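You operate a simulated robot arm through the tools that you are given. There is no shell and no other tool. Be economical: measure what you need, move in short steps, check, and stop when the job is done.

The job below is to be done with a simulated two-armed robot. You get a single attempt, and the scene is never put back.

TASK
Pick up the core carton labelled "standard" from the fourth shelf from the bottom of the left steel shelves with one hand, pass it to the other hand and put it on the parts table. Set down upright: core carton.

Only the result counts: the job must be done as asked and must still hold three seconds after the hand-in. Knocking over, shifting, dropping, spilling or breaking anything else fails it.

THE ROBOT
Two 6-joint arms with two-finger grippers on one trunk, on a base that drives. Base frame: it is fixed to the floor where the robot stands at the start and does not move with it; the origin is under the middle of the robot, x ahead of it, y to its left, z up. Units: m, rad, N and s.
The left shoulder is at the start at [0.03, 0.178, 1.213], the right one opposite. With the tool pointing down near the work surface each hand reaches from about 0.1 to 0.78 m from the robot's upright axis, wherever it stands, measured 20 degrees to its own side. Places, roughly: parts table [-0.4, 0.6, 0.8]. Payload 2.54 kg a hand.
Tool frame (each hand has its own): the origin (TCP) lies between the finger pads and is the grasp point; the fingertips stand 0.03 m ahead of it; z points along the fingers, y is the line along which they close. Largest opening 0.116 m; the body of the gripper starts 0.095 m behind the TCP.
Orientation is told as [roll, pitch, yaw] about the base's x, y, z axes, in that order, counted from this pose: with the fingers straight down and closing along the base's y, the tool's x points along the base's -x, its y along +y and its z along -z.

THE INTERFACE
- The arms move only by the tool drive_tool. It takes "left_motion", "right_motion" or both (then of equal length, played together; a hand with none holds still); each is a list of rows, each a list of 7 numbers: the shift along the tool's x, y, z in cm, then the turn, a rotation vector about the tool's x, y, z in rad, then the closure, from 0 (fully open) to 1 (shut). In form: [[tx, ty, tz, rx, ry, rz, jaw], ...]. A call has 1 to 8 rows; each row shifts and turns the commanded pose from where the row before left it, along the tool's axes as they then stand. Each row takes 0.2 s and may step no farther than 0.05 m and 0.15 rad from the row before; otherwise, or with a gripper value out of range, the whole call is refused. Where a pose cannot be reached the arm comes as near as it can. A force on the tool above 40 N (or 10 N above the force at the start of the call, whichever is more), or a blocked arm, ends the call early, and 0.2 s more pass. The fingers move at their own pace (about 0.153 m/s each) and stop on an object; they squeeze with about 25 N. The grip force told is the motor's: it shows also when the fingers shut on nothing. Time passes only in rows, and 0.2 s behind the last, so rows that do not move let the fingers close. The reply holds the time, the measured pose of the TCP, the force on the tool along the base axes, the opening and the grip force, in the units named above and with some noise, with the torque about the TCP (base axes, N m) and any sound that the robot's microphone picked up, and new pictures: "show" is both (left out), scene, wrist or none (wrist: the cameras of the hands that moved).
- Cameras (640 x 400 px; columns grow to the right, rows downward): "scene" is now at [0.019, 0.0376, 1.9235]; the picture's right is [0.53, -0.85, -0.00], its down [-0.75, -0.47, -0.46] and it looks along [0.39, 0.24, -0.89] (base axes); focal length 214 px, centre (320, 200). "left" rides on the left gripper at [0.069, 0.015, -0.122] in its tool frame; the picture's right is [-0.21, 0.98, 0.00], its down [-0.83, -0.18, -0.53] and it looks along [-0.52, -0.12, 0.85] (tool axes); focal length 251 px, centre (320, 200). "right" rides on the right gripper at [0.069, -0.015, -0.122] in its tool frame; the picture's right is [0.21, 0.98, 0.00], its down [-0.83, 0.18, -0.53] and it looks along [-0.52, 0.11, 0.85] (tool axes); focal length 251 px, centre (320, 200). There is no depth. A picture from a camera that has moved, and an enlarged one, comes with that camera's place and axes in the base frame and with its lens. The place of the scene camera against the robot may be out by one fixed shift of up to 0.012 m in any direction.
- slide_trunk(by): slides the trunk up (or, below 0, down) by that many m; the arms and the scene camera ride with it, the base frame stays. It gives what a move gives, with no picture.
- roll_base(legs): drives the robot by 1 to 6 legs, each [ahead, left, turn to the left] in m, m and rad, along the robot's own axes; the way and the turn of a leg run together, so that a leg with both is an arc; at most 1.5 m and 3.142 rad a leg. The arms and the cameras ride along, it lands a little off, and it stops where it bumps. It gives what a move gives, and a new picture of the scene camera.
- pan_tilt(pan, tilt): turns the head with the scene camera to pan (to the left, within 2.496 rad either way) and tilt (down, from -0.506 to 1.204), counted from straight ahead of the robot. It gives what a move gives, and a new picture of the scene camera.
- enlarge(camera, box): a new picture of the part [left, top, right, bottom] of that camera's present view, enlarged. It takes no simulated time.
- finish_job(): hands the job in; it is judged then, once.

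Work in short steps. Places have to be worked out from the pictures, the camera data and where the tool is seen: move nearer, look again, correct. Check each grasp and each placing, and mend what went wrong. You have 120 turns and 260 pictures in all, those below and enlarged ones among them. Open the grippers and draw the arms clear of the work before you hand the job in, unless the task says otherwise; then end with one line.

The tools are called after "Request:" as name(argument=value, ...) on one line, values as JSON. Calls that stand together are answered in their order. drive_tool: Moves the arms, as the interface text tells. Its arguments: {"type":"object","properties":{"left_motion":{"type":"array","items":{"type":"array","items":{"type":"number"}}},"right_motion":{"type":"array","items":{"type":"array","items":{"type":"number"}}},"show":{"type":"string","enum":["both","scene","wrist","none"]}},"required":[]} The other tools are called the same way: slide_trunk (by) slides the trunk up or down; roll_base (legs) drives the base; pan_tilt (pan, tilt) turns the head that bears the scene camera; enlarge (camera, box) takes an enlarged picture of a part of a camera's view; finish_job () hands the job in.

At the start:

```text
time_s: 0.0
left_tool_pos: [0.3533, 0.0893, 1.6098]
left_tool_rot: [0.0, 0.0, -0.001]
left_wrist_force: [-0.7, -0.2, 0.4]
left_moment: [0.01, 0.01, -0.02]
left_finger_gap: 0.1158
left_grasp_force: 0.1
right_tool_pos: [0.3875, -0.186, 1.6098]
right_tool_rot: [-0.001, 0.0, -0.001]
right_wrist_force: [-0.4, 0.5, -0.4]
right_moment: [0.0, 0.0, -0.01]
right_finger_gap: 0.1157
right_grasp_force: 0.2
trunk travel left (down, up): [-0.425, 0.115]
robot x, y, heading: [-0.002, 0.0008, -0.006]
head pan, tilt: [0.557, 1.094]
```

scene: 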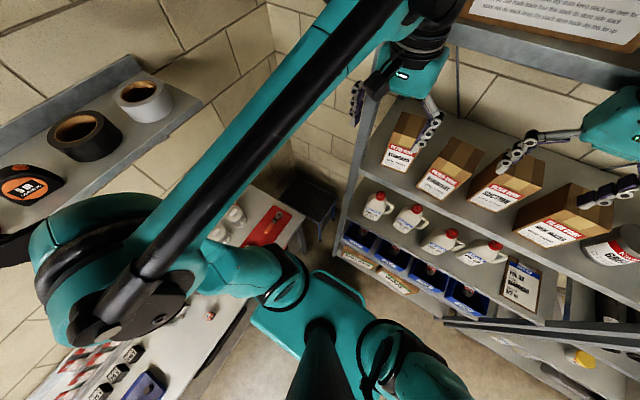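
right: 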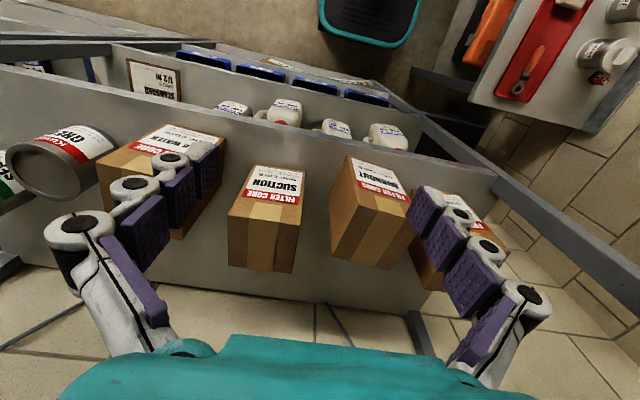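
left: 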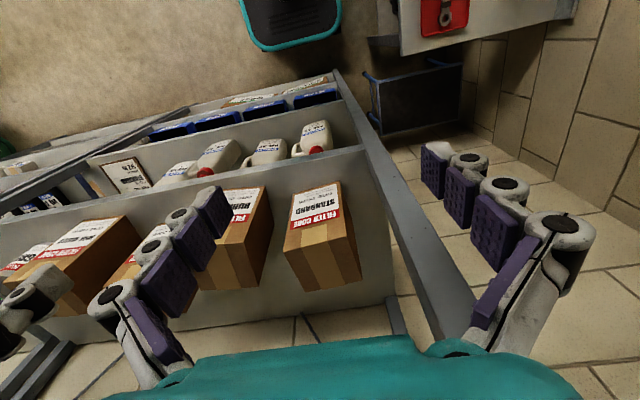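

I start by zooming in on the cartons to confirm which is labelled "standard" and its shelf.

Request:
enlarge(camera="scene", box=[330, 80, 630, 268])

Request:
enlarge(camera="left", box=[160, 100, 420, 310])

Request:
pan_tilt(pan=0.0, tilt=0.6)

```text
2.13 times, centred on (480, 174) of scene
camera zoom: at [0.019, 0.0376, 1.9235], right [0.53, -0.85, 0.0], down [-0.75, -0.47, -0.46], along [0.39, 0.24, -0.89], focal length 456 px, centre (-20, 255)
```

zoom: 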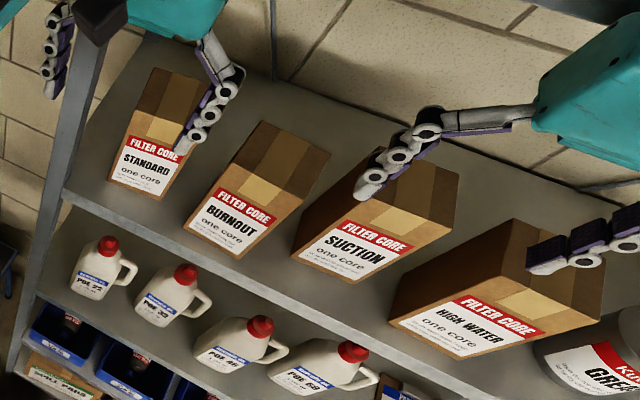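

```text
1.90 times, centred on (290, 205) of left
camera zoom: at [0.2839, 0.1048, 1.7307], right [0.21, 0.98, 0.0], down [0.83, -0.18, 0.53], along [0.52, -0.12, -0.85], focal length 479 px, centre (377, 190)
```

zoom: 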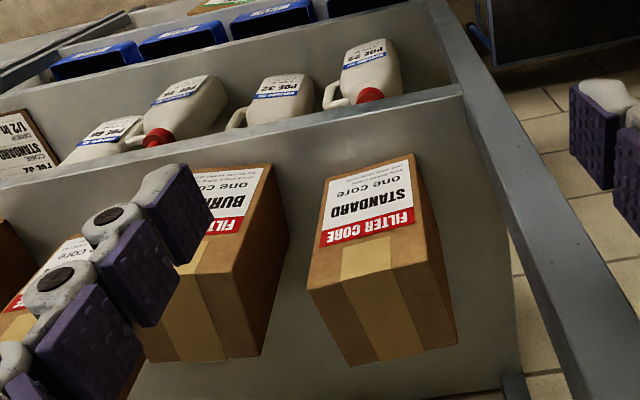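

```text
time_s: 1.0
left_tool_pos: [0.3537, 0.0894, 1.6094]
left_tool_rot: [0.001, -0.001, 0.0]
left_wrist_force: [0.2, -0.2, -0.5]
left_moment: [0.0, -0.03, -0.01]
left_finger_gap: 0.1161
left_grasp_force: 0.0
right_tool_pos: [0.3866, -0.1848, 1.6089]
right_tool_rot: [-0.001, 0.0, 0.001]
right_wrist_force: [0.7, 0.4, 0.2]
right_moment: [-0.01, -0.01, 0.05]
right_finger_gap: 0.1158
right_grasp_force: 0.1
trunk travel left (down, up): [-0.425, 0.115]
robot x, y, heading: [0.0015, 0.0003, 0.002]
head pan, tilt: [0.0, 0.6]
camera scene: at [0.0534, 0.0042, 1.9618], right [0.0, -1.0, 0.0], down [-0.57, 0.0, -0.82], along [0.82, 0.0, -0.57], focal length 214 px, centre (320, 200)
```

scene: 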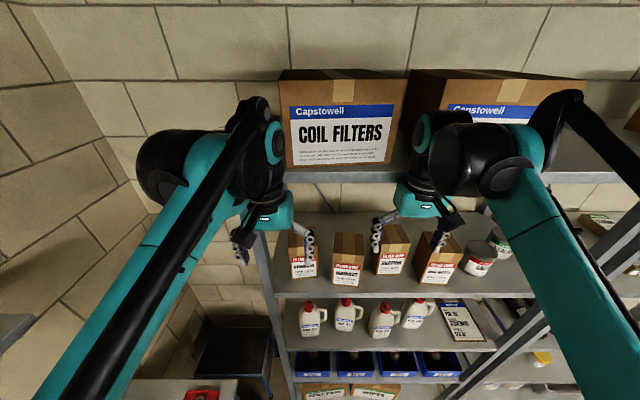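

Standard carton is leftmost: I estimate centre (0.512, 0.057), z 1.37–1.51, about 0.075 wide, yaw ~+0.09; burnout's near side at y≈-0.03. Now I look at the table on the left/behind before moving.

Request:
pan_tilt(pan=2.1, tilt=0.75)

Request:
pan_tilt(pan=1.3, tilt=0.85)

```text
time_s: 3.0
left_tool_pos: [0.3526, 0.0903, 1.6085]
left_tool_rot: [-0.001, 0.0, 0.002]
left_wrist_force: [0.4, 0.5, -1.1]
left_moment: [0.02, 0.02, 0.01]
left_finger_gap: 0.1159
left_grasp_force: 0.1
right_tool_pos: [0.3877, -0.1846, 1.6087]
right_tool_rot: [0.001, -0.001, -0.001]
right_wrist_force: [-0.1, 1.0, -1.2]
right_moment: [0.03, -0.02, -0.02]
right_finger_gap: 0.1164
right_grasp_force: 0.1
trunk travel left (down, up): [-0.425, 0.115]
robot x, y, heading: [-0.0011, 0.0021, 0.001]
head pan, tilt: [2.1, 0.75]
camera scene: at [-0.0767, 0.0757, 1.949], right [0.86, 0.5, 0.0], down [0.34, -0.59, -0.73], along [-0.37, 0.63, -0.68], focal length 214 px, centre (320, 200)
```

scene: 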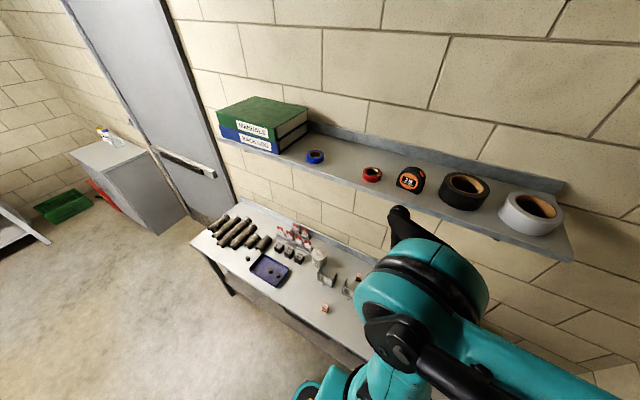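

```text
time_s: 4.1
left_tool_pos: [0.3525, 0.0902, 1.6091]
left_tool_rot: [0.0, 0.0, -0.002]
left_wrist_force: [-0.1, 0.0, -0.4]
left_moment: [-0.02, -0.03, 0.0]
left_finger_gap: 0.116
left_grasp_force: 0.1
right_tool_pos: [0.3881, -0.1849, 1.6097]
right_tool_rot: [0.001, 0.0, 0.001]
right_wrist_force: [-0.9, -0.4, 0.4]
right_moment: [0.01, -0.02, -0.01]
right_finger_gap: 0.1159
right_grasp_force: 0.2
trunk travel left (down, up): [-0.425, 0.115]
robot x, y, heading: [-0.0019, -0.0024, -0.003]
head pan, tilt: [1.3, 0.85]
camera scene: at [-0.0141, 0.0795, 1.9409], right [0.96, -0.27, 0.0], down [-0.2, -0.72, -0.66], along [0.18, 0.64, -0.75], focal length 214 px, centre (320, 200)
```

scene: 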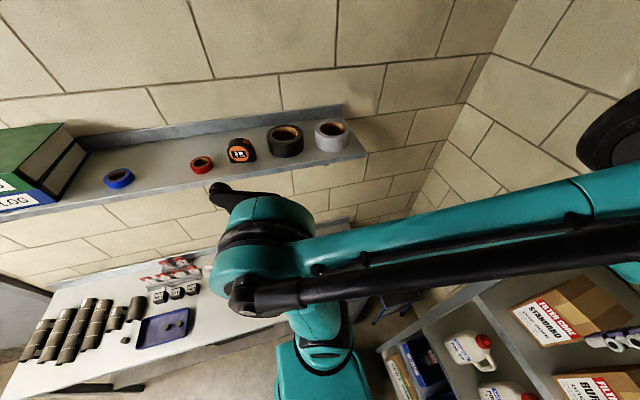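

Space seems open; I back off 0.2 m so the left arm can be swung horizontal clear of the shelves.

Request:
roll_base(legs=[[-0.2, 0, 0]])

Request:
pan_tilt(pan=0.1, tilt=0.75)

```text
time_s: 5.7
left_tool_pos: [0.1597, 0.0874, 1.6085]
left_tool_rot: [0.0, 0.0, -0.006]
left_wrist_force: [-0.3, -0.3, 0.1]
left_moment: [0.04, -0.02, 0.01]
left_finger_gap: 0.1159
left_grasp_force: 0.0
right_tool_pos: [0.1933, -0.187, 1.6094]
right_tool_rot: [0.001, 0.001, -0.005]
right_wrist_force: [-0.1, 0.7, -0.5]
right_moment: [-0.02, 0.03, -0.02]
right_finger_gap: 0.1159
right_grasp_force: 0.0
trunk travel left (down, up): [-0.425, 0.115]
robot x, y, heading: [-0.1945, 0.003, -0.006]
head pan, tilt: [1.3, 0.85]
camera scene: at [-0.2067, 0.0799, 1.9409], right [0.96, -0.27, 0.0], down [-0.21, -0.72, -0.66], along [0.18, 0.64, -0.75], focal length 214 px, centre (320, 200)
```

scene: 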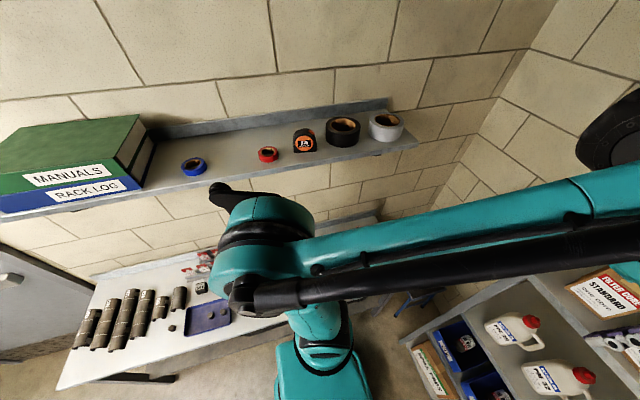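

```text
time_s: 7.1
left_tool_pos: [0.1571, 0.0879, 1.6094]
left_tool_rot: [-0.001, 0.0, -0.005]
left_wrist_force: [-0.5, 0.0, 0.1]
left_moment: [0.03, 0.0, 0.0]
left_finger_gap: 0.1158
left_grasp_force: 0.1
right_tool_pos: [0.1907, -0.1872, 1.6101]
right_tool_rot: [0.001, 0.001, -0.005]
right_wrist_force: [1.0, 0.4, 0.2]
right_moment: [-0.01, 0.0, 0.0]
right_finger_gap: 0.1162
right_grasp_force: 0.0
trunk travel left (down, up): [-0.425, 0.115]
robot x, y, heading: [-0.1968, 0.0008, -0.006]
head pan, tilt: [0.099, 0.75]
camera scene: at [-0.1474, 0.0127, 1.9489], right [0.09, -1.0, 0.0], down [-0.68, -0.06, -0.73], along [0.73, 0.07, -0.68], focal length 214 px, centre (320, 200)
```

scene: 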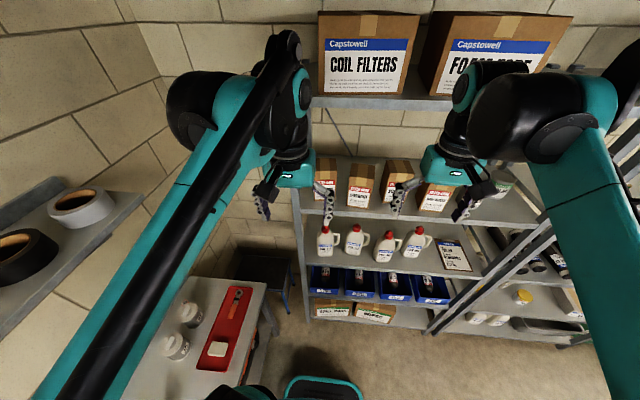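

Rotate the left hand from pointing down to pointing forward (+x), moving ahead slightly.

Request:
drive_tool(left_motion=[[-2, 0, 0, 0, -0.15, 0, 0], [-1.98, 0, 0.3, 0, -0.15, 0, 0], [-1.91, 0, 0.59, 0, -0.15, 0, 0], [-1.8, 0, 0.87, 0, -0.15, 0, 0], [-1.65, 0, 1.13, 0, -0.15, 0, 0], [-1.46, 0, 1.36, 0, -0.15, 0, 0], [-1.24, 0, 1.57, 0, -0.15, 0, 0], [-1.0, 0, 1.73, 0, -0.15, 0, 0]], show="scene")

```text
time_s: 8.9
left_tool_pos: [0.3177, 0.0863, 1.6114]
left_tool_rot: [-0.001, -1.203, -0.006]
left_wrist_force: [0.4, 0.8, -0.4]
left_moment: [0.03, -0.01, -0.01]
left_finger_gap: 0.1158
left_grasp_force: 0.1
right_tool_pos: [0.1929, -0.187, 1.6088]
right_tool_rot: [0.001, -0.001, -0.006]
right_wrist_force: [0.5, 0.2, -0.6]
right_moment: [0.0, 0.01, 0.04]
right_finger_gap: 0.116
right_grasp_force: 0.0
trunk travel left (down, up): [-0.425, 0.115]
robot x, y, heading: [-0.191, -0.0018, -0.007]
head pan, tilt: [0.099, 0.75]
camera scene: at [-0.1464, 0.0125, 1.9489], right [0.09, -1.0, 0.0], down [-0.68, -0.06, -0.73], along [0.73, 0.07, -0.68], focal length 214 px, centre (320, 200)
```

scene: 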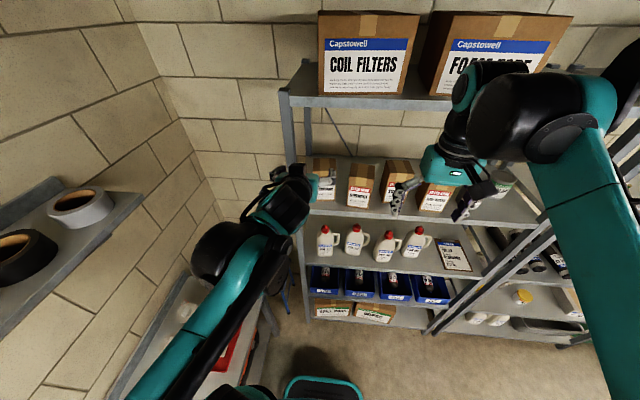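

Arm is clear. Finish rotation, yaw +0.09, and lower to z≈1.43 in front of the carton; then view with the wrist camera.

Request:
drive_tool(left_motion=[[0, 0, 0, 0, -0.122, 0, 0], [0, 0, 0, 0, -0.123, 0, 0], [0, 0, 0, 0, -0.123, 0, 0], [4.5, -1.1, 0, -0.03, 0, 0, 0], [4.5, -1.1, 0, -0.03, 0, 0, 0], [4.5, -1.1, 0, -0.035, 0, 0, 0], [4.5, -1.0, 0, 0, 0, 0, 0], [0, 0, 0, 0, 0, 0, 0]])

```text
time_s: 10.7
left_tool_pos: [0.3207, 0.0426, 1.4303]
left_tool_rot: [-0.54, -1.57, 0.63]
left_wrist_force: [-1.2, 0.6, 0.8]
left_moment: [0.03, 0.01, 0.0]
left_finger_gap: 0.1159
left_grasp_force: 0.0
right_tool_pos: [0.1896, -0.185, 1.6094]
right_tool_rot: [0.0, -0.001, -0.006]
right_wrist_force: [-0.8, 0.8, 0.2]
right_moment: [-0.01, -0.02, -0.03]
right_finger_gap: 0.1162
right_grasp_force: 0.0
trunk travel left (down, up): [-0.425, 0.115]
robot x, y, heading: [-0.1955, 0.0011, -0.002]
head pan, tilt: [0.099, 0.75]
camera scene: at [-0.1491, 0.0138, 1.949], right [0.09, -1.0, 0.0], down [-0.68, -0.06, -0.73], along [0.73, 0.07, -0.68], focal length 214 px, centre (320, 200)
camera left: at [0.1982, 0.047, 1.3607], right [-0.09, 0.97, 0.21], down [-0.51, -0.23, 0.83], along [0.85, -0.04, 0.52], focal length 251 px, centre (320, 200)
```

scene: 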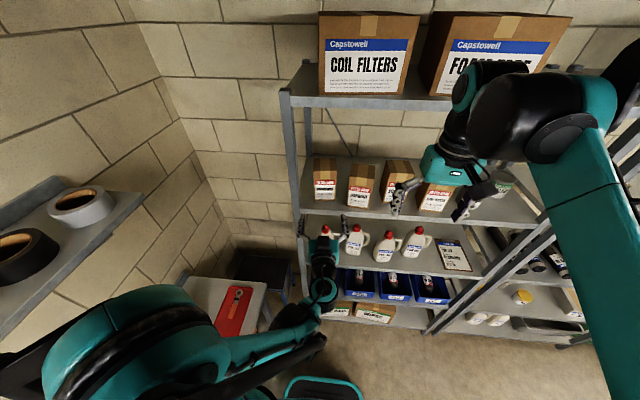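
left: 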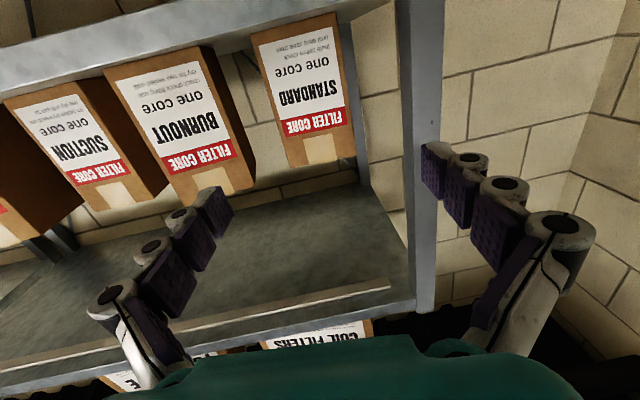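

Triangulating with both wrist views: carton front at x≈0.495, y 0.007–0.091, z 1.344–1.489; centre ≈(0.539, 0.050); post inner edge at y≈0.13. I align (down 2 cm, right 1 cm) and advance partway.

Request:
drive_tool(left_motion=[[1, -0.6, 0, 0, 0, 0, 0.08], [1, -0.5, 0, 0, 0, 0, 0.08], [0, 0, 4, 0, 0, 0, 0.08], [0, 0, 4, 0, 0, 0, 0.08], [0, 0, 0, 0, 0, 0, 0.08]])

Request:
enlarge(camera="scene", box=[270, 130, 430, 280])

```text
time_s: 11.9
left_tool_pos: [0.4008, 0.04, 1.4128]
left_tool_rot: [-0.211, -1.569, 0.3]
left_wrist_force: [-0.2, -0.8, -0.6]
left_moment: [0.0, 0.0, 0.01]
left_finger_gap: 0.107
left_grasp_force: 0.1
right_tool_pos: [0.1909, -0.1873, 1.6097]
right_tool_rot: [0.002, -0.001, -0.006]
right_wrist_force: [-1.0, -0.6, 0.2]
right_moment: [0.01, -0.03, -0.01]
right_finger_gap: 0.1159
right_grasp_force: 0.0
trunk travel left (down, up): [-0.425, 0.115]
robot x, y, heading: [-0.1992, 0.0009, -0.012]
head pan, tilt: [0.099, 0.75]
camera scene: at [-0.1495, 0.0127, 1.949], right [0.09, -1.0, 0.0], down [-0.68, -0.06, -0.73], along [0.73, 0.07, -0.68], focal length 214 px, centre (320, 200)
camera left: at [0.2774, 0.0433, 1.3438], right [-0.09, 0.97, 0.21], down [-0.51, -0.23, 0.83], along [0.85, -0.04, 0.52], focal length 251 px, centre (320, 200)
```

scene: 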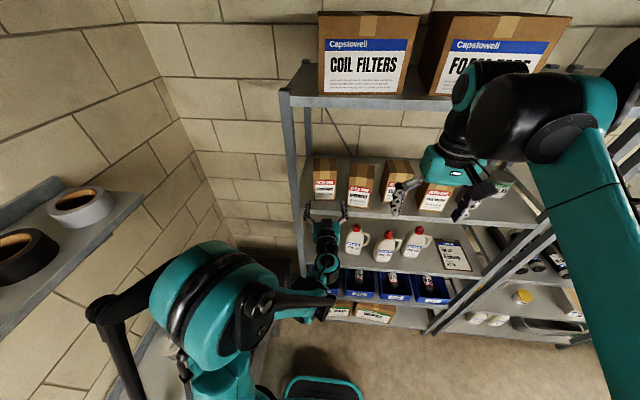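
left: 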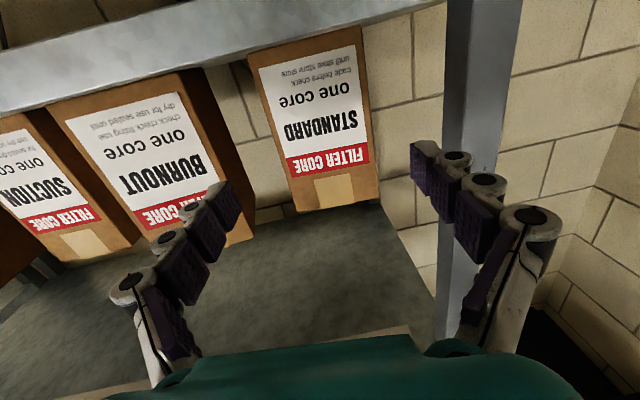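

```text
2.67 times, centred on (350, 205) of scene
camera zoom: at [-0.1495, 0.0127, 1.949], right [0.09, -1.0, 0.0], down [-0.68, -0.06, -0.73], along [0.73, 0.07, -0.68], focal length 572 px, centre (240, 187)
```

zoom: 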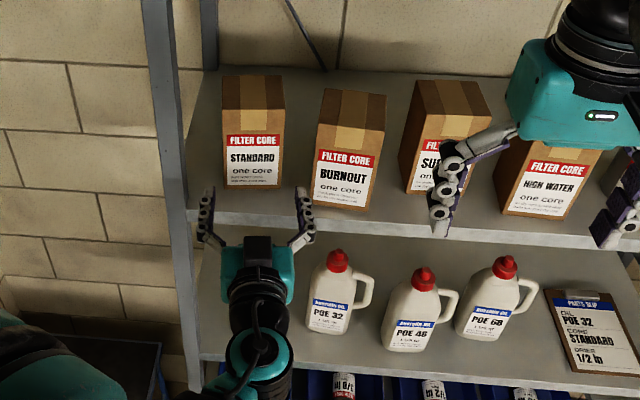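

Geometry is consistent (box y 0.006–0.093 at front). I narrow the opening slightly for post clearance and advance further in small steps.

Request:
drive_tool(left_motion=[[0, -0.2, 0, 0, 0, 0, 0.12], [0, 0, 2.0, 0, 0, 0, 0.12], [0, 0, 2.0, 0, 0, 0, 0.12], [0, 0.1, 1.0, 0, 0, 0, 0.12], [0, 0, 0, 0, 0, 0, 0.12]])

Request:
enlarge(camera="scene", box=[280, 140, 400, 250])

```text
time_s: 13.1
left_tool_pos: [0.4512, 0.0445, 1.4114]
left_tool_rot: [-0.054, -1.567, 0.141]
left_wrist_force: [0.1, -1.2, 0.1]
left_moment: [-0.01, 0.0, 0.01]
left_finger_gap: 0.102
left_grasp_force: 0.1
right_tool_pos: [0.1908, -0.1863, 1.6088]
right_tool_rot: [0.0, 0.001, -0.003]
right_wrist_force: [0.3, -0.1, 0.4]
right_moment: [0.02, 0.03, 0.03]
right_finger_gap: 0.1163
right_grasp_force: 0.1
trunk travel left (down, up): [-0.425, 0.115]
robot x, y, heading: [-0.1964, 0.0013, -0.003]
head pan, tilt: [0.099, 0.75]
camera scene: at [-0.1472, 0.0126, 1.9489], right [0.09, -1.0, 0.0], down [-0.68, -0.06, -0.73], along [0.73, 0.07, -0.68], focal length 214 px, centre (320, 200)
camera left: at [0.328, 0.0482, 1.3415], right [-0.09, 0.97, 0.21], down [-0.51, -0.23, 0.83], along [0.85, -0.04, 0.52], focal length 251 px, centre (320, 200)
```

scene: 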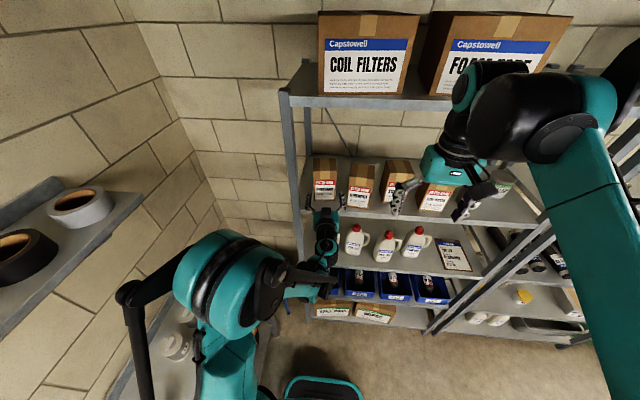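
left: 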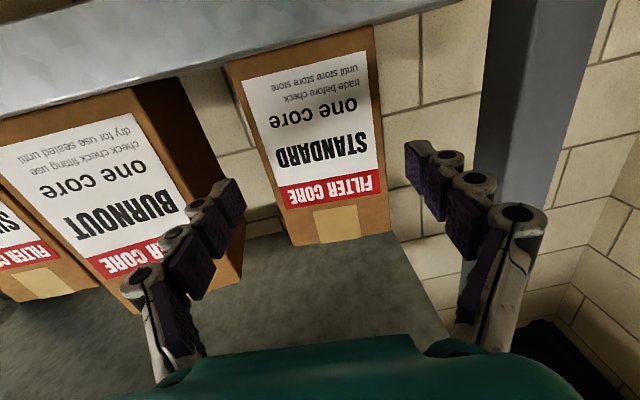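

```text
3.64 times, centred on (340, 195) of scene
camera zoom: at [-0.1472, 0.0126, 1.9489], right [0.09, -1.0, 0.0], down [-0.68, -0.06, -0.73], along [0.73, 0.07, -0.68], focal length 780 px, centre (247, 218)
```

zoom: 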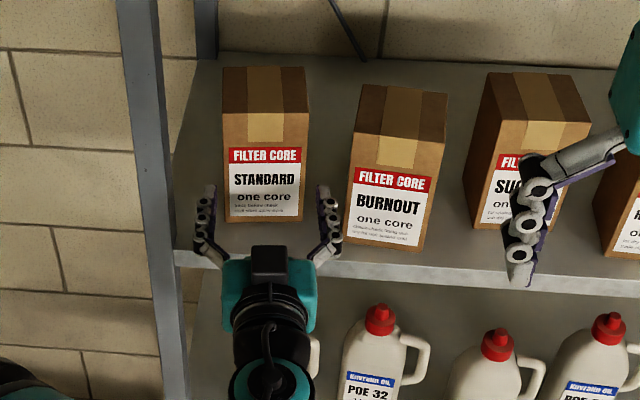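

Gaps are even on both sides (about 8 mm) and burnout is clear. Advance 6.3 cm more.

Request:
drive_tool(left_motion=[[0, 0, 1.5, 0, 0, 0, 0.12], [0, 0, 1.5, 0, 0, 0, 0.12], [0, 0, 1.5, 0, 0, 0, 0.12], [0, 0, 1.5, 0, 0, 0, 0.12], [0, 0, 0.3, 0, 0, 0, 0.12]])

Request:
enlarge(camera="scene", box=[280, 140, 400, 250])

```text
time_s: 14.3
left_tool_pos: [0.512, 0.0485, 1.4088]
left_tool_rot: [-0.072, -1.568, 0.16]
left_wrist_force: [-0.9, -0.4, -0.1]
left_moment: [-0.04, 0.0, -0.03]
left_finger_gap: 0.102
left_grasp_force: 0.0
right_tool_pos: [0.1913, -0.1866, 1.6099]
right_tool_rot: [0.001, -0.002, -0.005]
right_wrist_force: [1.1, -0.4, 0.0]
right_moment: [0.01, -0.02, 0.04]
right_finger_gap: 0.116
right_grasp_force: 0.1
trunk travel left (down, up): [-0.425, 0.115]
robot x, y, heading: [-0.191, 0.0006, -0.007]
head pan, tilt: [0.099, 0.75]
camera scene: at [-0.1478, 0.0125, 1.949], right [0.09, -1.0, 0.0], down [-0.68, -0.06, -0.73], along [0.73, 0.07, -0.68], focal length 214 px, centre (320, 200)
camera left: at [0.3899, 0.0535, 1.3391], right [-0.09, 0.97, 0.21], down [-0.51, -0.23, 0.83], along [0.85, -0.04, 0.52], focal length 251 px, centre (320, 200)
```

scene: 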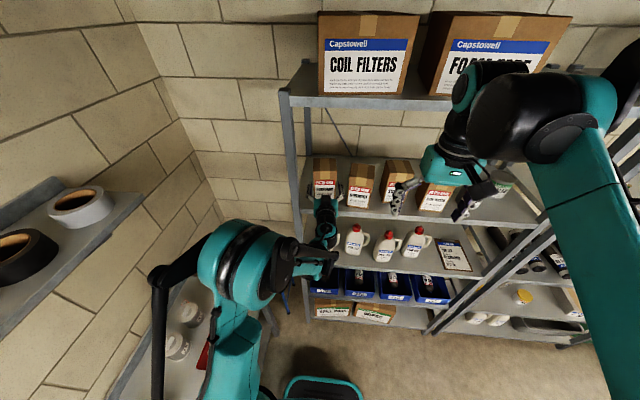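
left: 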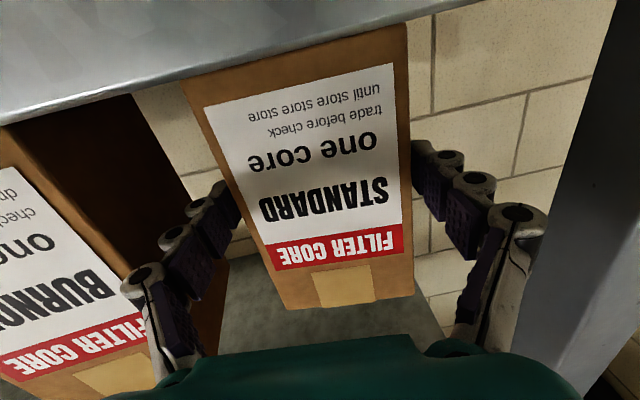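

```text
3.64 times, centred on (340, 195) of scene
camera zoom: at [-0.1478, 0.0125, 1.949], right [0.09, -1.0, 0.0], down [-0.68, -0.06, -0.73], along [0.73, 0.07, -0.68], focal length 780 px, centre (247, 218)
```

zoom: 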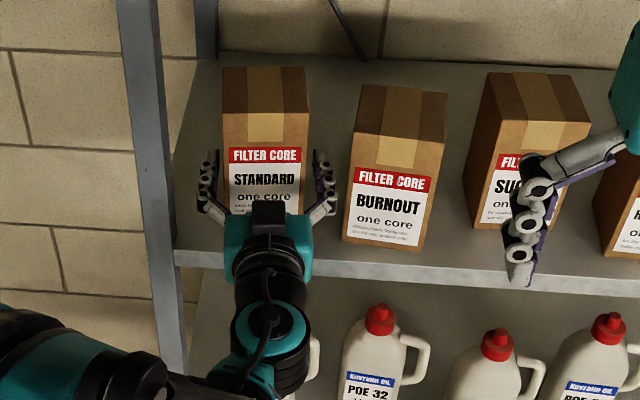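

Fingers straddle the carton evenly with no contact; close the grip.

Request:
drive_tool(left_motion=[[0, 0, 0, 0, 0, 0, 0.25], [0, 0, 0, 0, 0, 0, 0.5], [0, 0, 0, 0, 0, 0, 1], [0, 0, 0, 0, 0, 0, 1]], show="wrist")

```text
time_s: 15.3
left_tool_pos: [0.5109, 0.05, 1.4084]
left_tool_rot: [-0.122, -1.568, 0.213]
left_wrist_force: [-0.6, 2.0, 0.1]
left_moment: [0.15, -0.02, 0.11]
left_finger_gap: 0.0875
left_grasp_force: 24.2
right_tool_pos: [0.1911, -0.1869, 1.6085]
right_tool_rot: [0.001, 0.0, -0.005]
right_wrist_force: [0.0, -0.2, 0.0]
right_moment: [0.03, 0.0, 0.0]
right_finger_gap: 0.1161
right_grasp_force: 0.0
trunk travel left (down, up): [-0.425, 0.115]
robot x, y, heading: [-0.1961, 0.002, -0.004]
head pan, tilt: [0.099, 0.75]
camera left: at [0.39, 0.0541, 1.3389], right [-0.09, 0.97, 0.21], down [-0.51, -0.23, 0.83], along [0.85, -0.04, 0.52], focal length 251 px, centre (320, 200)
```

left: 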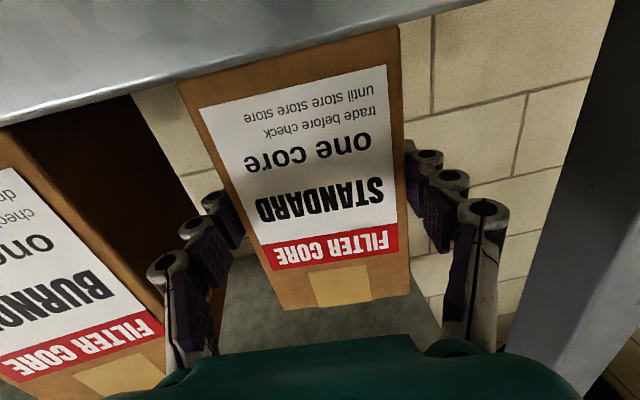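

Gripped at 0.0875 m. Lift 3 cm and check the load.

Request:
drive_tool(left_motion=[[-0.8, 0, 0, 0, 0, 0, 1], [-1.2, 0, 0, 0, 0, 0, 1], [-1.2, 0, 0, 0, 0, 0, 1], [-0.8, 0, 0, 0, 0, 0, 1]])

```text
time_s: 16.3
left_tool_pos: [0.5134, 0.0474, 1.4484]
left_tool_rot: [-0.086, -1.568, 0.175]
left_wrist_force: [0.3, -1.2, -4.8]
left_moment: [-0.02, 0.17, 0.0]
left_finger_gap: 0.0877
left_grasp_force: 25.1
right_tool_pos: [0.1922, -0.1864, 1.6087]
right_tool_rot: [0.0, 0.001, -0.005]
right_wrist_force: [0.1, 0.2, 0.2]
right_moment: [-0.02, 0.0, -0.02]
right_finger_gap: 0.1158
right_grasp_force: 0.0
trunk travel left (down, up): [-0.425, 0.115]
robot x, y, heading: [-0.1956, 0.0001, -0.008]
head pan, tilt: [0.099, 0.75]
camera scene: at [-0.1466, 0.0127, 1.9489], right [0.09, -1.0, 0.0], down [-0.68, -0.06, -0.73], along [0.73, 0.07, -0.68], focal length 214 px, centre (320, 200)
camera left: at [0.3898, 0.052, 1.3796], right [-0.09, 0.97, 0.21], down [-0.51, -0.23, 0.83], along [0.85, -0.04, 0.52], focal length 251 px, centre (320, 200)
```

scene: 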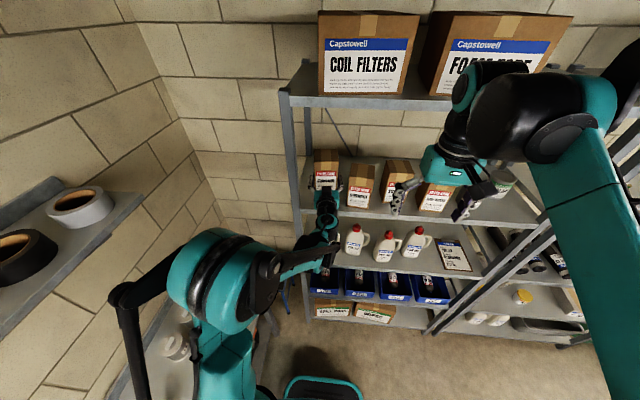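
left: 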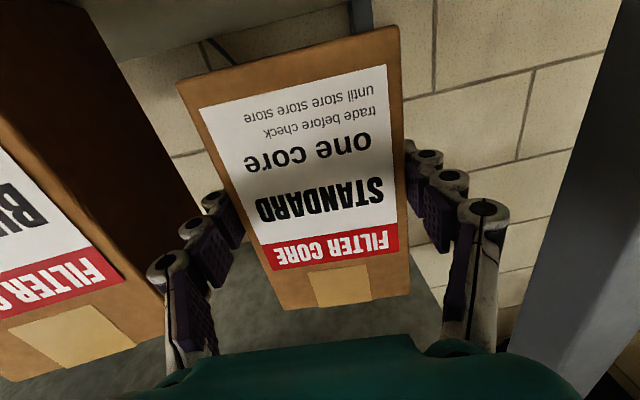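

Held firmly (~5 N). Withdraw straight back along the approach line 20 cm.

Request:
drive_tool(left_motion=[[0, 0, -1.5, 0, 0, 0, 1], [0, 0, -2.5, 0, 0, 0, 1], [0, 0, -2.5, 0, 0, 0, 1], [0, 0, -2.5, 0, 0, 0, 1], [0, 0, -3, 0, 0, 0, 1], [0, 0, -3, 0, 0, 0, 1], [0, 0, -3, 0, 0, 0, 1], [0, 0, -2, 0, 0, 0, 1]])

```text
time_s: 18.1
left_tool_pos: [0.3129, 0.0344, 1.4492]
left_tool_rot: [-0.186, -1.569, 0.277]
left_wrist_force: [-0.3, 0.3, -5.3]
left_moment: [-0.02, 0.15, -0.01]
left_finger_gap: 0.0877
left_grasp_force: 25.4
right_tool_pos: [0.1915, -0.1855, 1.6094]
right_tool_rot: [-0.001, -0.001, -0.006]
right_wrist_force: [-0.7, -0.2, 0.6]
right_moment: [0.01, -0.04, -0.03]
right_finger_gap: 0.116
right_grasp_force: 0.1
trunk travel left (down, up): [-0.425, 0.115]
robot x, y, heading: [-0.1936, -0.0003, -0.006]
head pan, tilt: [0.099, 0.75]
camera scene: at [-0.1476, 0.0128, 1.9489], right [0.09, -1.0, 0.0], down [-0.68, -0.06, -0.73], along [0.73, 0.07, -0.68], focal length 214 px, centre (320, 200)
camera left: at [0.1912, 0.0383, 1.3807], right [-0.09, 0.97, 0.21], down [-0.51, -0.23, 0.83], along [0.85, -0.04, 0.52], focal length 251 px, centre (320, 200)
```

scene: 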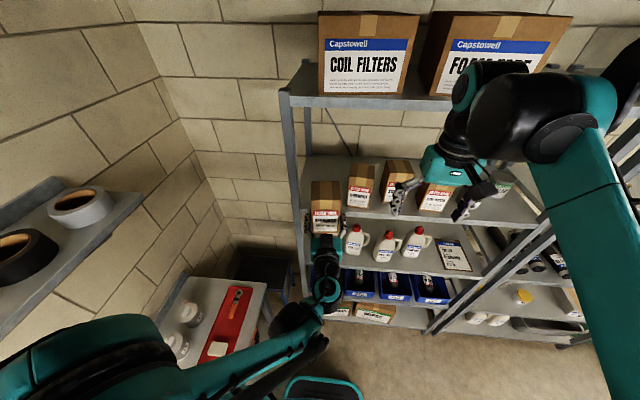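
left: 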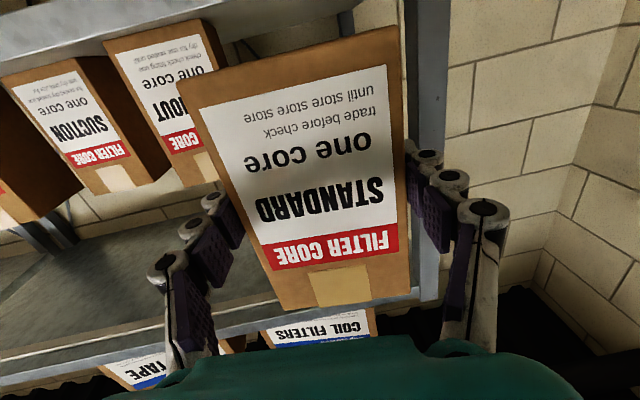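

Clear of the shelf. Before backing further I check behind the robot.

Request:
pan_tilt(pan=2.45, tilt=0.8)

Request:
pan_tilt(pan=-2.45, tilt=0.8)

```text
time_s: 20.2
left_tool_pos: [0.315, 0.0332, 1.4499]
left_tool_rot: [-0.068, -1.567, 0.155]
left_wrist_force: [0.6, -0.4, -5.9]
left_moment: [-0.01, 0.16, -0.02]
left_finger_gap: 0.0875
left_grasp_force: 24.8
right_tool_pos: [0.1924, -0.1876, 1.6089]
right_tool_rot: [-0.001, -0.001, -0.005]
right_wrist_force: [0.6, 0.1, 0.3]
right_moment: [0.03, 0.03, 0.0]
right_finger_gap: 0.1161
right_grasp_force: 0.0
trunk travel left (down, up): [-0.425, 0.115]
robot x, y, heading: [-0.1936, -0.0009, -0.006]
head pan, tilt: [2.45, 0.799]
camera scene: at [-0.291, 0.0566, 1.945], right [0.64, 0.77, 0.0], down [0.55, -0.46, -0.7], along [-0.53, 0.45, -0.72], focal length 214 px, centre (320, 200)
```

scene: 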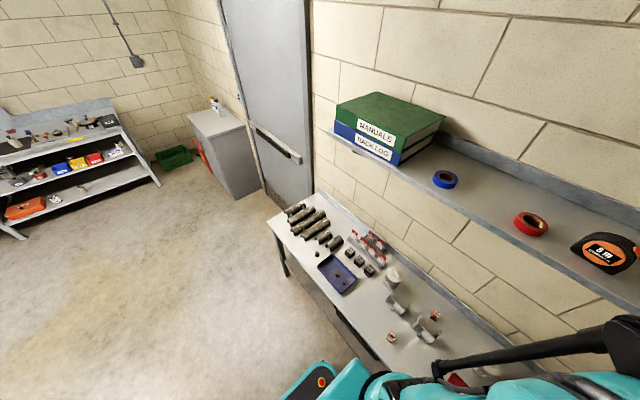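

```text
time_s: 24.1
left_tool_pos: [0.3156, 0.0334, 1.4504]
left_tool_rot: [-0.057, -1.567, 0.149]
left_wrist_force: [-0.8, -0.1, -5.2]
left_moment: [-0.01, 0.14, 0.03]
left_finger_gap: 0.0875
left_grasp_force: 25.5
right_tool_pos: [0.1929, -0.1873, 1.6094]
right_tool_rot: [0.0, 0.001, -0.006]
right_wrist_force: [-0.3, 0.4, 0.4]
right_moment: [0.01, 0.0, 0.01]
right_finger_gap: 0.116
right_grasp_force: 0.0
trunk travel left (down, up): [-0.425, 0.115]
robot x, y, heading: [-0.1946, -0.0, -0.005]
head pan, tilt: [-2.45, 0.799]
camera scene: at [-0.2916, -0.0463, 1.945], right [-0.63, 0.77, 0.0], down [0.55, 0.45, -0.7], along [-0.54, -0.44, -0.72], focal length 214 px, centre (320, 200)
```

scene: 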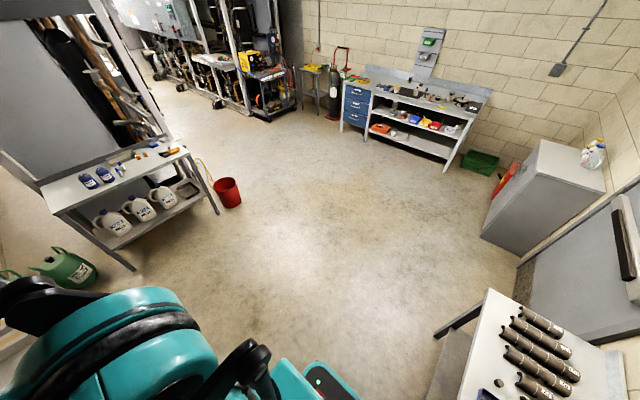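

Room behind is open. Free table spot found between tray and small cube, about (-0.43, 0.50). Back off 0.25 m for the hand-over and look ahead.

Request:
roll_base(legs=[[-0.25, 0, 0]])

Request:
pan_tilt(pan=0.0, tilt=0.8)

```text
time_s: 25.9
left_tool_pos: [0.0637, 0.0346, 1.45]
left_tool_rot: [-0.035, -1.567, 0.121]
left_wrist_force: [0.2, 0.0, -5.1]
left_moment: [-0.05, 0.18, 0.01]
left_finger_gap: 0.0876
left_grasp_force: 25.0
right_tool_pos: [-0.0589, -0.1854, 1.6089]
right_tool_rot: [0.001, 0.0, -0.008]
right_wrist_force: [0.6, -0.4, 0.9]
right_moment: [-0.01, -0.02, -0.03]
right_finger_gap: 0.1158
right_grasp_force: 0.0
trunk travel left (down, up): [-0.425, 0.115]
robot x, y, heading: [-0.4457, 0.0034, -0.006]
head pan, tilt: [-2.45, 0.799]
camera scene: at [-0.542, -0.0444, 1.945], right [-0.63, 0.78, 0.0], down [0.56, 0.45, -0.7], along [-0.54, -0.44, -0.72], focal length 214 px, centre (320, 200)
```

scene: 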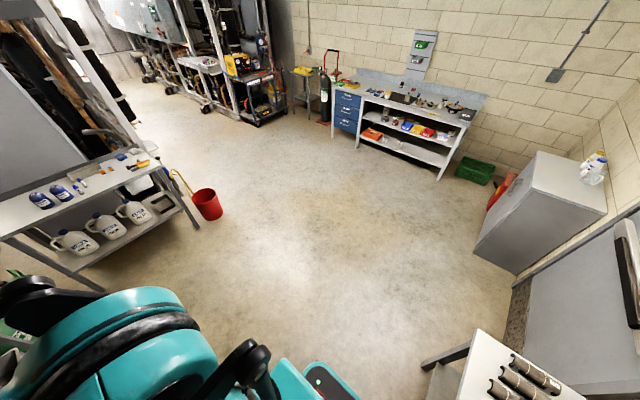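

```text
time_s: 28.2
left_tool_pos: [0.0633, 0.0346, 1.451]
left_tool_rot: [-0.067, -1.567, 0.153]
left_wrist_force: [0.8, 0.3, -5.5]
left_moment: [-0.03, 0.14, 0.04]
left_finger_gap: 0.0875
left_grasp_force: 24.9
right_tool_pos: [-0.0604, -0.1858, 1.608]
right_tool_rot: [0.001, 0.0, -0.01]
right_wrist_force: [0.5, -0.3, 0.6]
right_moment: [-0.06, 0.0, -0.03]
right_finger_gap: 0.1159
right_grasp_force: 0.0
trunk travel left (down, up): [-0.425, 0.115]
robot x, y, heading: [-0.4468, 0.0015, -0.01]
head pan, tilt: [0.0, 0.799]
camera scene: at [-0.3998, 0.0059, 1.9449], right [-0.01, -1.0, 0.0], down [-0.72, 0.01, -0.7], along [0.7, -0.01, -0.72], focal length 214 px, centre (320, 200)
```

scene: 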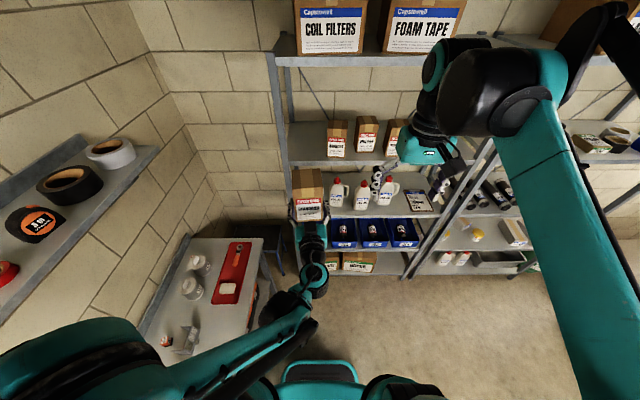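

Lower the left hand 12 cm and centre it, while moving the right hand above the carton with matching yaw.

Request:
drive_tool(left_motion=[[2, -0.5, 0, 0, 0, 0, 1], [2, -0.5, 0, 0, 0, 0, 1], [2, -0.5, 0, 0, 0, 0, 1], [2, -0.5, 0, 0, 0, 0, 1], [2, -0.5, 0, 0, 0, 0, 1], [2, -0.5, 0, 0, 0, 0, 1], [0, 0, 0, 0, 0, 0, 1]], right_motion=[[-1, 1, 0, 0, 0, 0, 0], [-2, 2.5, 0, 0, 0, 0, 0], [-3, 3.5, 0, 0, 0, 0, 0], [-3, 3.8, 0, 0, 0, 0, 0], [-3, 3.8, 0, 0, 0, 0, 0], [-3, 3.8, 0, 0, 0, 0, 0], [0, 0, 0, 0, 0, -0.1, 0]])

```text
time_s: 29.8
left_tool_pos: [0.079, -0.0091, 1.3777]
left_tool_rot: [0.081, -1.566, 0.004]
left_wrist_force: [-1.3, -0.5, -5.7]
left_moment: [0.01, 0.15, 0.01]
left_finger_gap: 0.0878
left_grasp_force: 24.7
left hand out of reach, approached as far as the arm can: row 4, 5, 6
right_tool_pos: [0.0921, -0.0032, 1.6124]
right_tool_rot: [0.0, -0.002, 0.092]
right_wrist_force: [-0.7, -1.0, 0.8]
right_moment: [0.0, -0.03, -0.01]
right_finger_gap: 0.1161
right_grasp_force: 0.1
trunk travel left (down, up): [-0.425, 0.115]
robot x, y, heading: [-0.4478, 0.0053, -0.009]
head pan, tilt: [0.0, 0.799]
camera scene: at [-0.4026, 0.0045, 1.945], right [-0.01, -1.0, 0.0], down [-0.72, 0.01, -0.7], along [0.7, -0.01, -0.72], focal length 214 px, centre (320, 200)
camera right: at [0.0246, -0.0263, 1.7346], right [-0.3, 0.95, 0.0], down [0.8, 0.26, 0.54], along [0.51, 0.16, -0.84], focal length 251 px, centre (320, 200)
camera left: at [-0.0445, -0.0048, 1.3085], right [-0.08, 0.97, 0.21], down [-0.51, -0.23, 0.83], along [0.85, -0.04, 0.52], focal length 251 px, centre (320, 200)
```

scene: 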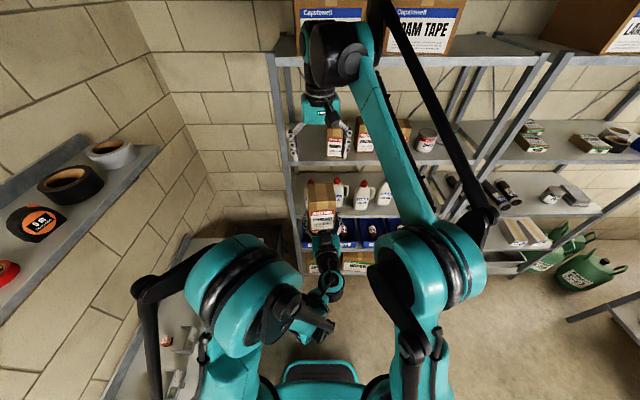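
right: 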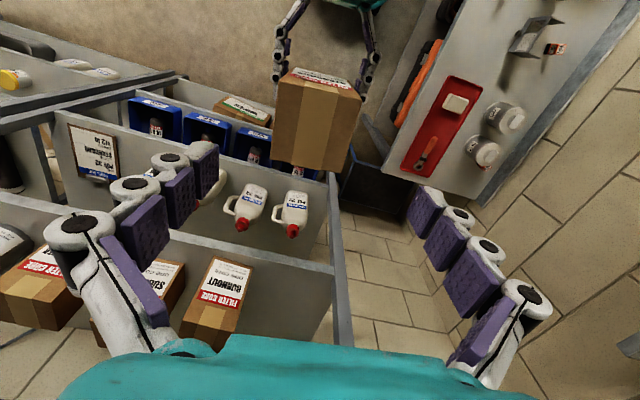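
left: 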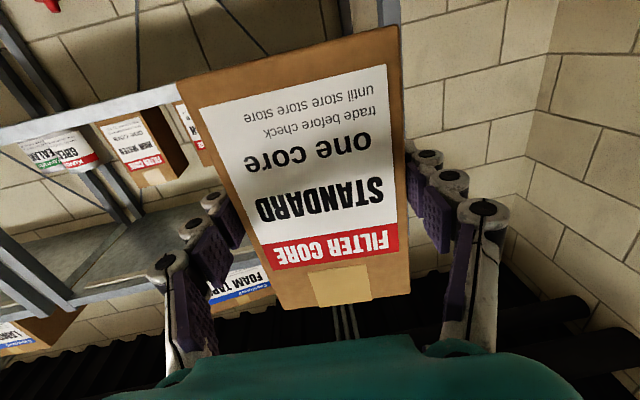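

Left arm stopped at z 1.378, which is fine. I enlarge the right wrist view to measure the carton top precisely.

Request:
enlarge(camera="right", box=[240, 40, 400, 190])

```text
2.67 times, centred on (320, 115) of right
camera zoom: at [0.0246, -0.0263, 1.7346], right [-0.3, 0.95, 0.0], down [0.8, 0.26, 0.54], along [0.51, 0.16, -0.84], focal length 670 px, centre (320, 427)
```

zoom: 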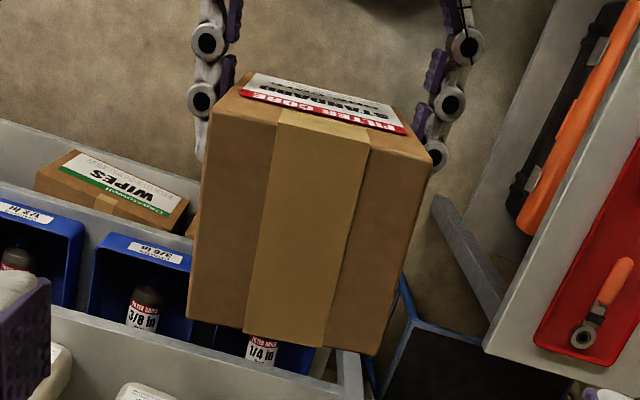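

Carton top: centre (0.108, -0.009), yaw 0.10, top z ≈1.455. Align the right hand and descend to just above it.

Request:
drive_tool(right_motion=[[-1.55, -0.75, 0, 0, 0, -0.01, 0], [0, 0, 3, 0, 0, 0, 0], [0, 0, 3.5, 0, 0, 0, 0], [0, 0, 3.5, 0, 0, 0, 0], [0, 0, 0, 0, 0, 0, 0]])

Request:
enlarge(camera="scene", box=[240, 80, 400, 260])

```text
time_s: 31.0
left_tool_pos: [0.0794, -0.0091, 1.3765]
left_tool_rot: [-0.031, -1.566, 0.116]
left_wrist_force: [-0.5, 0.1, -5.6]
left_moment: [0.0, 0.15, 0.02]
left_finger_gap: 0.0878
left_grasp_force: 24.7
right_tool_pos: [0.1066, -0.0077, 1.5088]
right_tool_rot: [-0.001, 0.001, 0.103]
right_wrist_force: [0.1, -0.8, 0.4]
right_moment: [0.01, -0.04, -0.01]
right_finger_gap: 0.1157
right_grasp_force: 0.0
trunk travel left (down, up): [-0.425, 0.115]
robot x, y, heading: [-0.4483, 0.0024, -0.012]
head pan, tilt: [0.0, 0.799]
camera scene: at [-0.4011, 0.0058, 1.945], right [-0.01, -1.0, 0.0], down [-0.72, 0.01, -0.7], along [0.7, -0.01, -0.72], focal length 214 px, centre (320, 200)
camera right: at [0.0408, -0.0321, 1.6313], right [-0.31, 0.95, 0.0], down [0.8, 0.26, 0.53], along [0.51, 0.17, -0.85], focal length 251 px, centre (320, 200)
```

scene: 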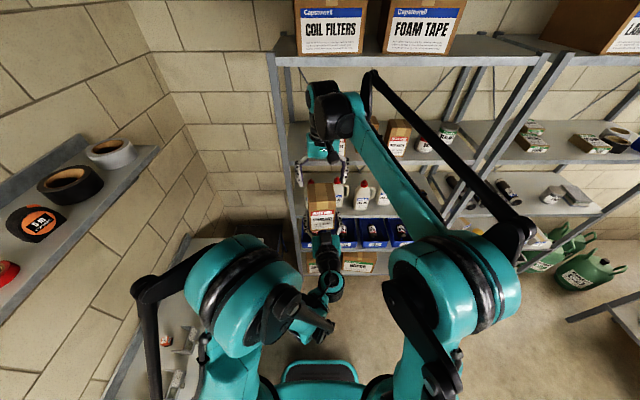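
right: 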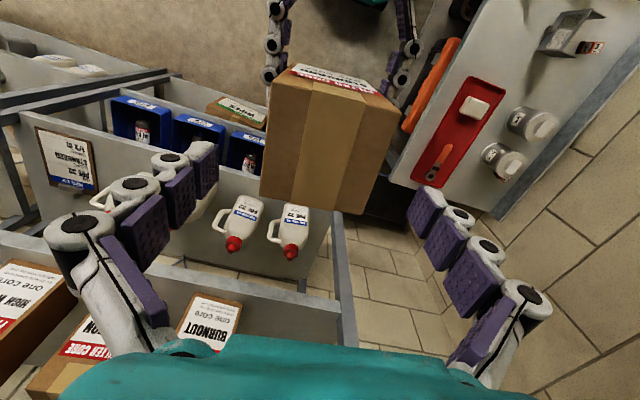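

```text
2.22 times, centred on (320, 170) of scene
camera zoom: at [-0.4011, 0.0058, 1.945], right [-0.01, -1.0, 0.0], down [-0.72, 0.01, -0.7], along [0.7, -0.01, -0.72], focal length 477 px, centre (320, 267)
```

zoom: 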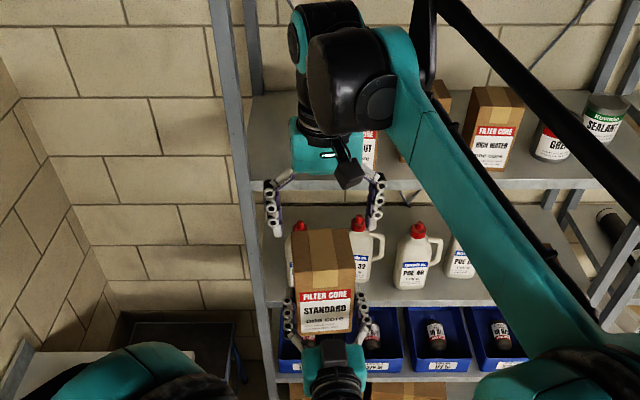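

Alignment agrees within 3 mm. Descend 7.2 cm so the fingers straddle the top of the carton.

Request:
drive_tool(right_motion=[[0, 0.25, 1.5, 0, 0, 0, 0], [0, 0, 2, 0, 0, 0, 0], [0, 0, 2, 0, 0, 0, 0], [0, 0, 1.7, 0, 0, 0, 0], [0, 0, 0, 0, 0, 0, 0]])

Request:
enlarge(camera="scene", box=[260, 140, 380, 270])

```text
time_s: 32.2
left_tool_pos: [0.0803, -0.008, 1.3773]
left_tool_rot: [-0.03, -1.564, 0.119]
left_wrist_force: [-0.1, 0.0, -6.1]
left_moment: [0.0, 0.12, 0.0]
left_finger_gap: 0.0875
left_grasp_force: 25.4
right_tool_pos: [0.1081, -0.005, 1.4361]
right_tool_rot: [0.0, 0.002, 0.101]
right_wrist_force: [1.2, 0.1, -0.4]
right_moment: [-0.01, -0.01, -0.01]
right_finger_gap: 0.116
right_grasp_force: 0.0
trunk travel left (down, up): [-0.425, 0.115]
robot x, y, heading: [-0.4436, 0.0019, -0.007]
head pan, tilt: [0.0, 0.799]
camera scene: at [-0.3997, 0.0059, 1.9449], right [-0.01, -1.0, 0.0], down [-0.72, 0.01, -0.7], along [0.7, -0.01, -0.72], focal length 214 px, centre (320, 200)
camera right: at [0.0417, -0.0283, 1.5591], right [-0.31, 0.95, 0.0], down [0.8, 0.26, 0.53], along [0.51, 0.17, -0.85], focal length 251 px, centre (320, 200)
```

scene: 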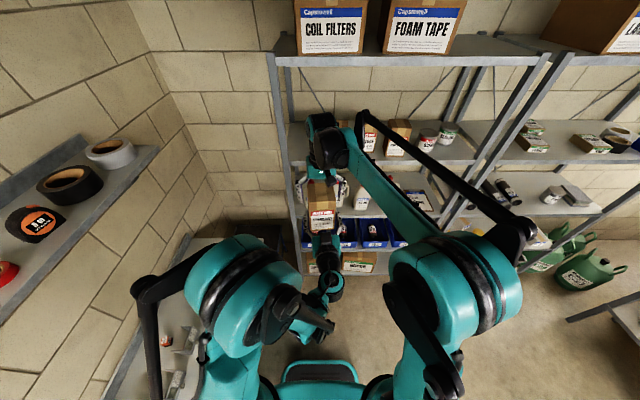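
right: 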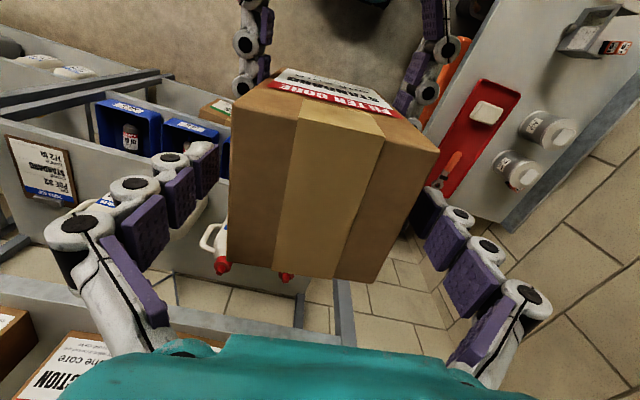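

```text
3.08 times, centred on (320, 205) of scene
camera zoom: at [-0.3997, 0.0059, 1.9449], right [-0.01, -1.0, 0.0], down [-0.72, 0.01, -0.7], along [0.7, -0.01, -0.72], focal length 660 px, centre (320, 185)
```

zoom: 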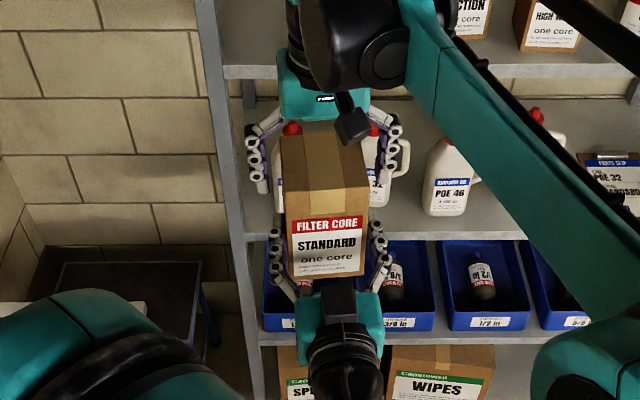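

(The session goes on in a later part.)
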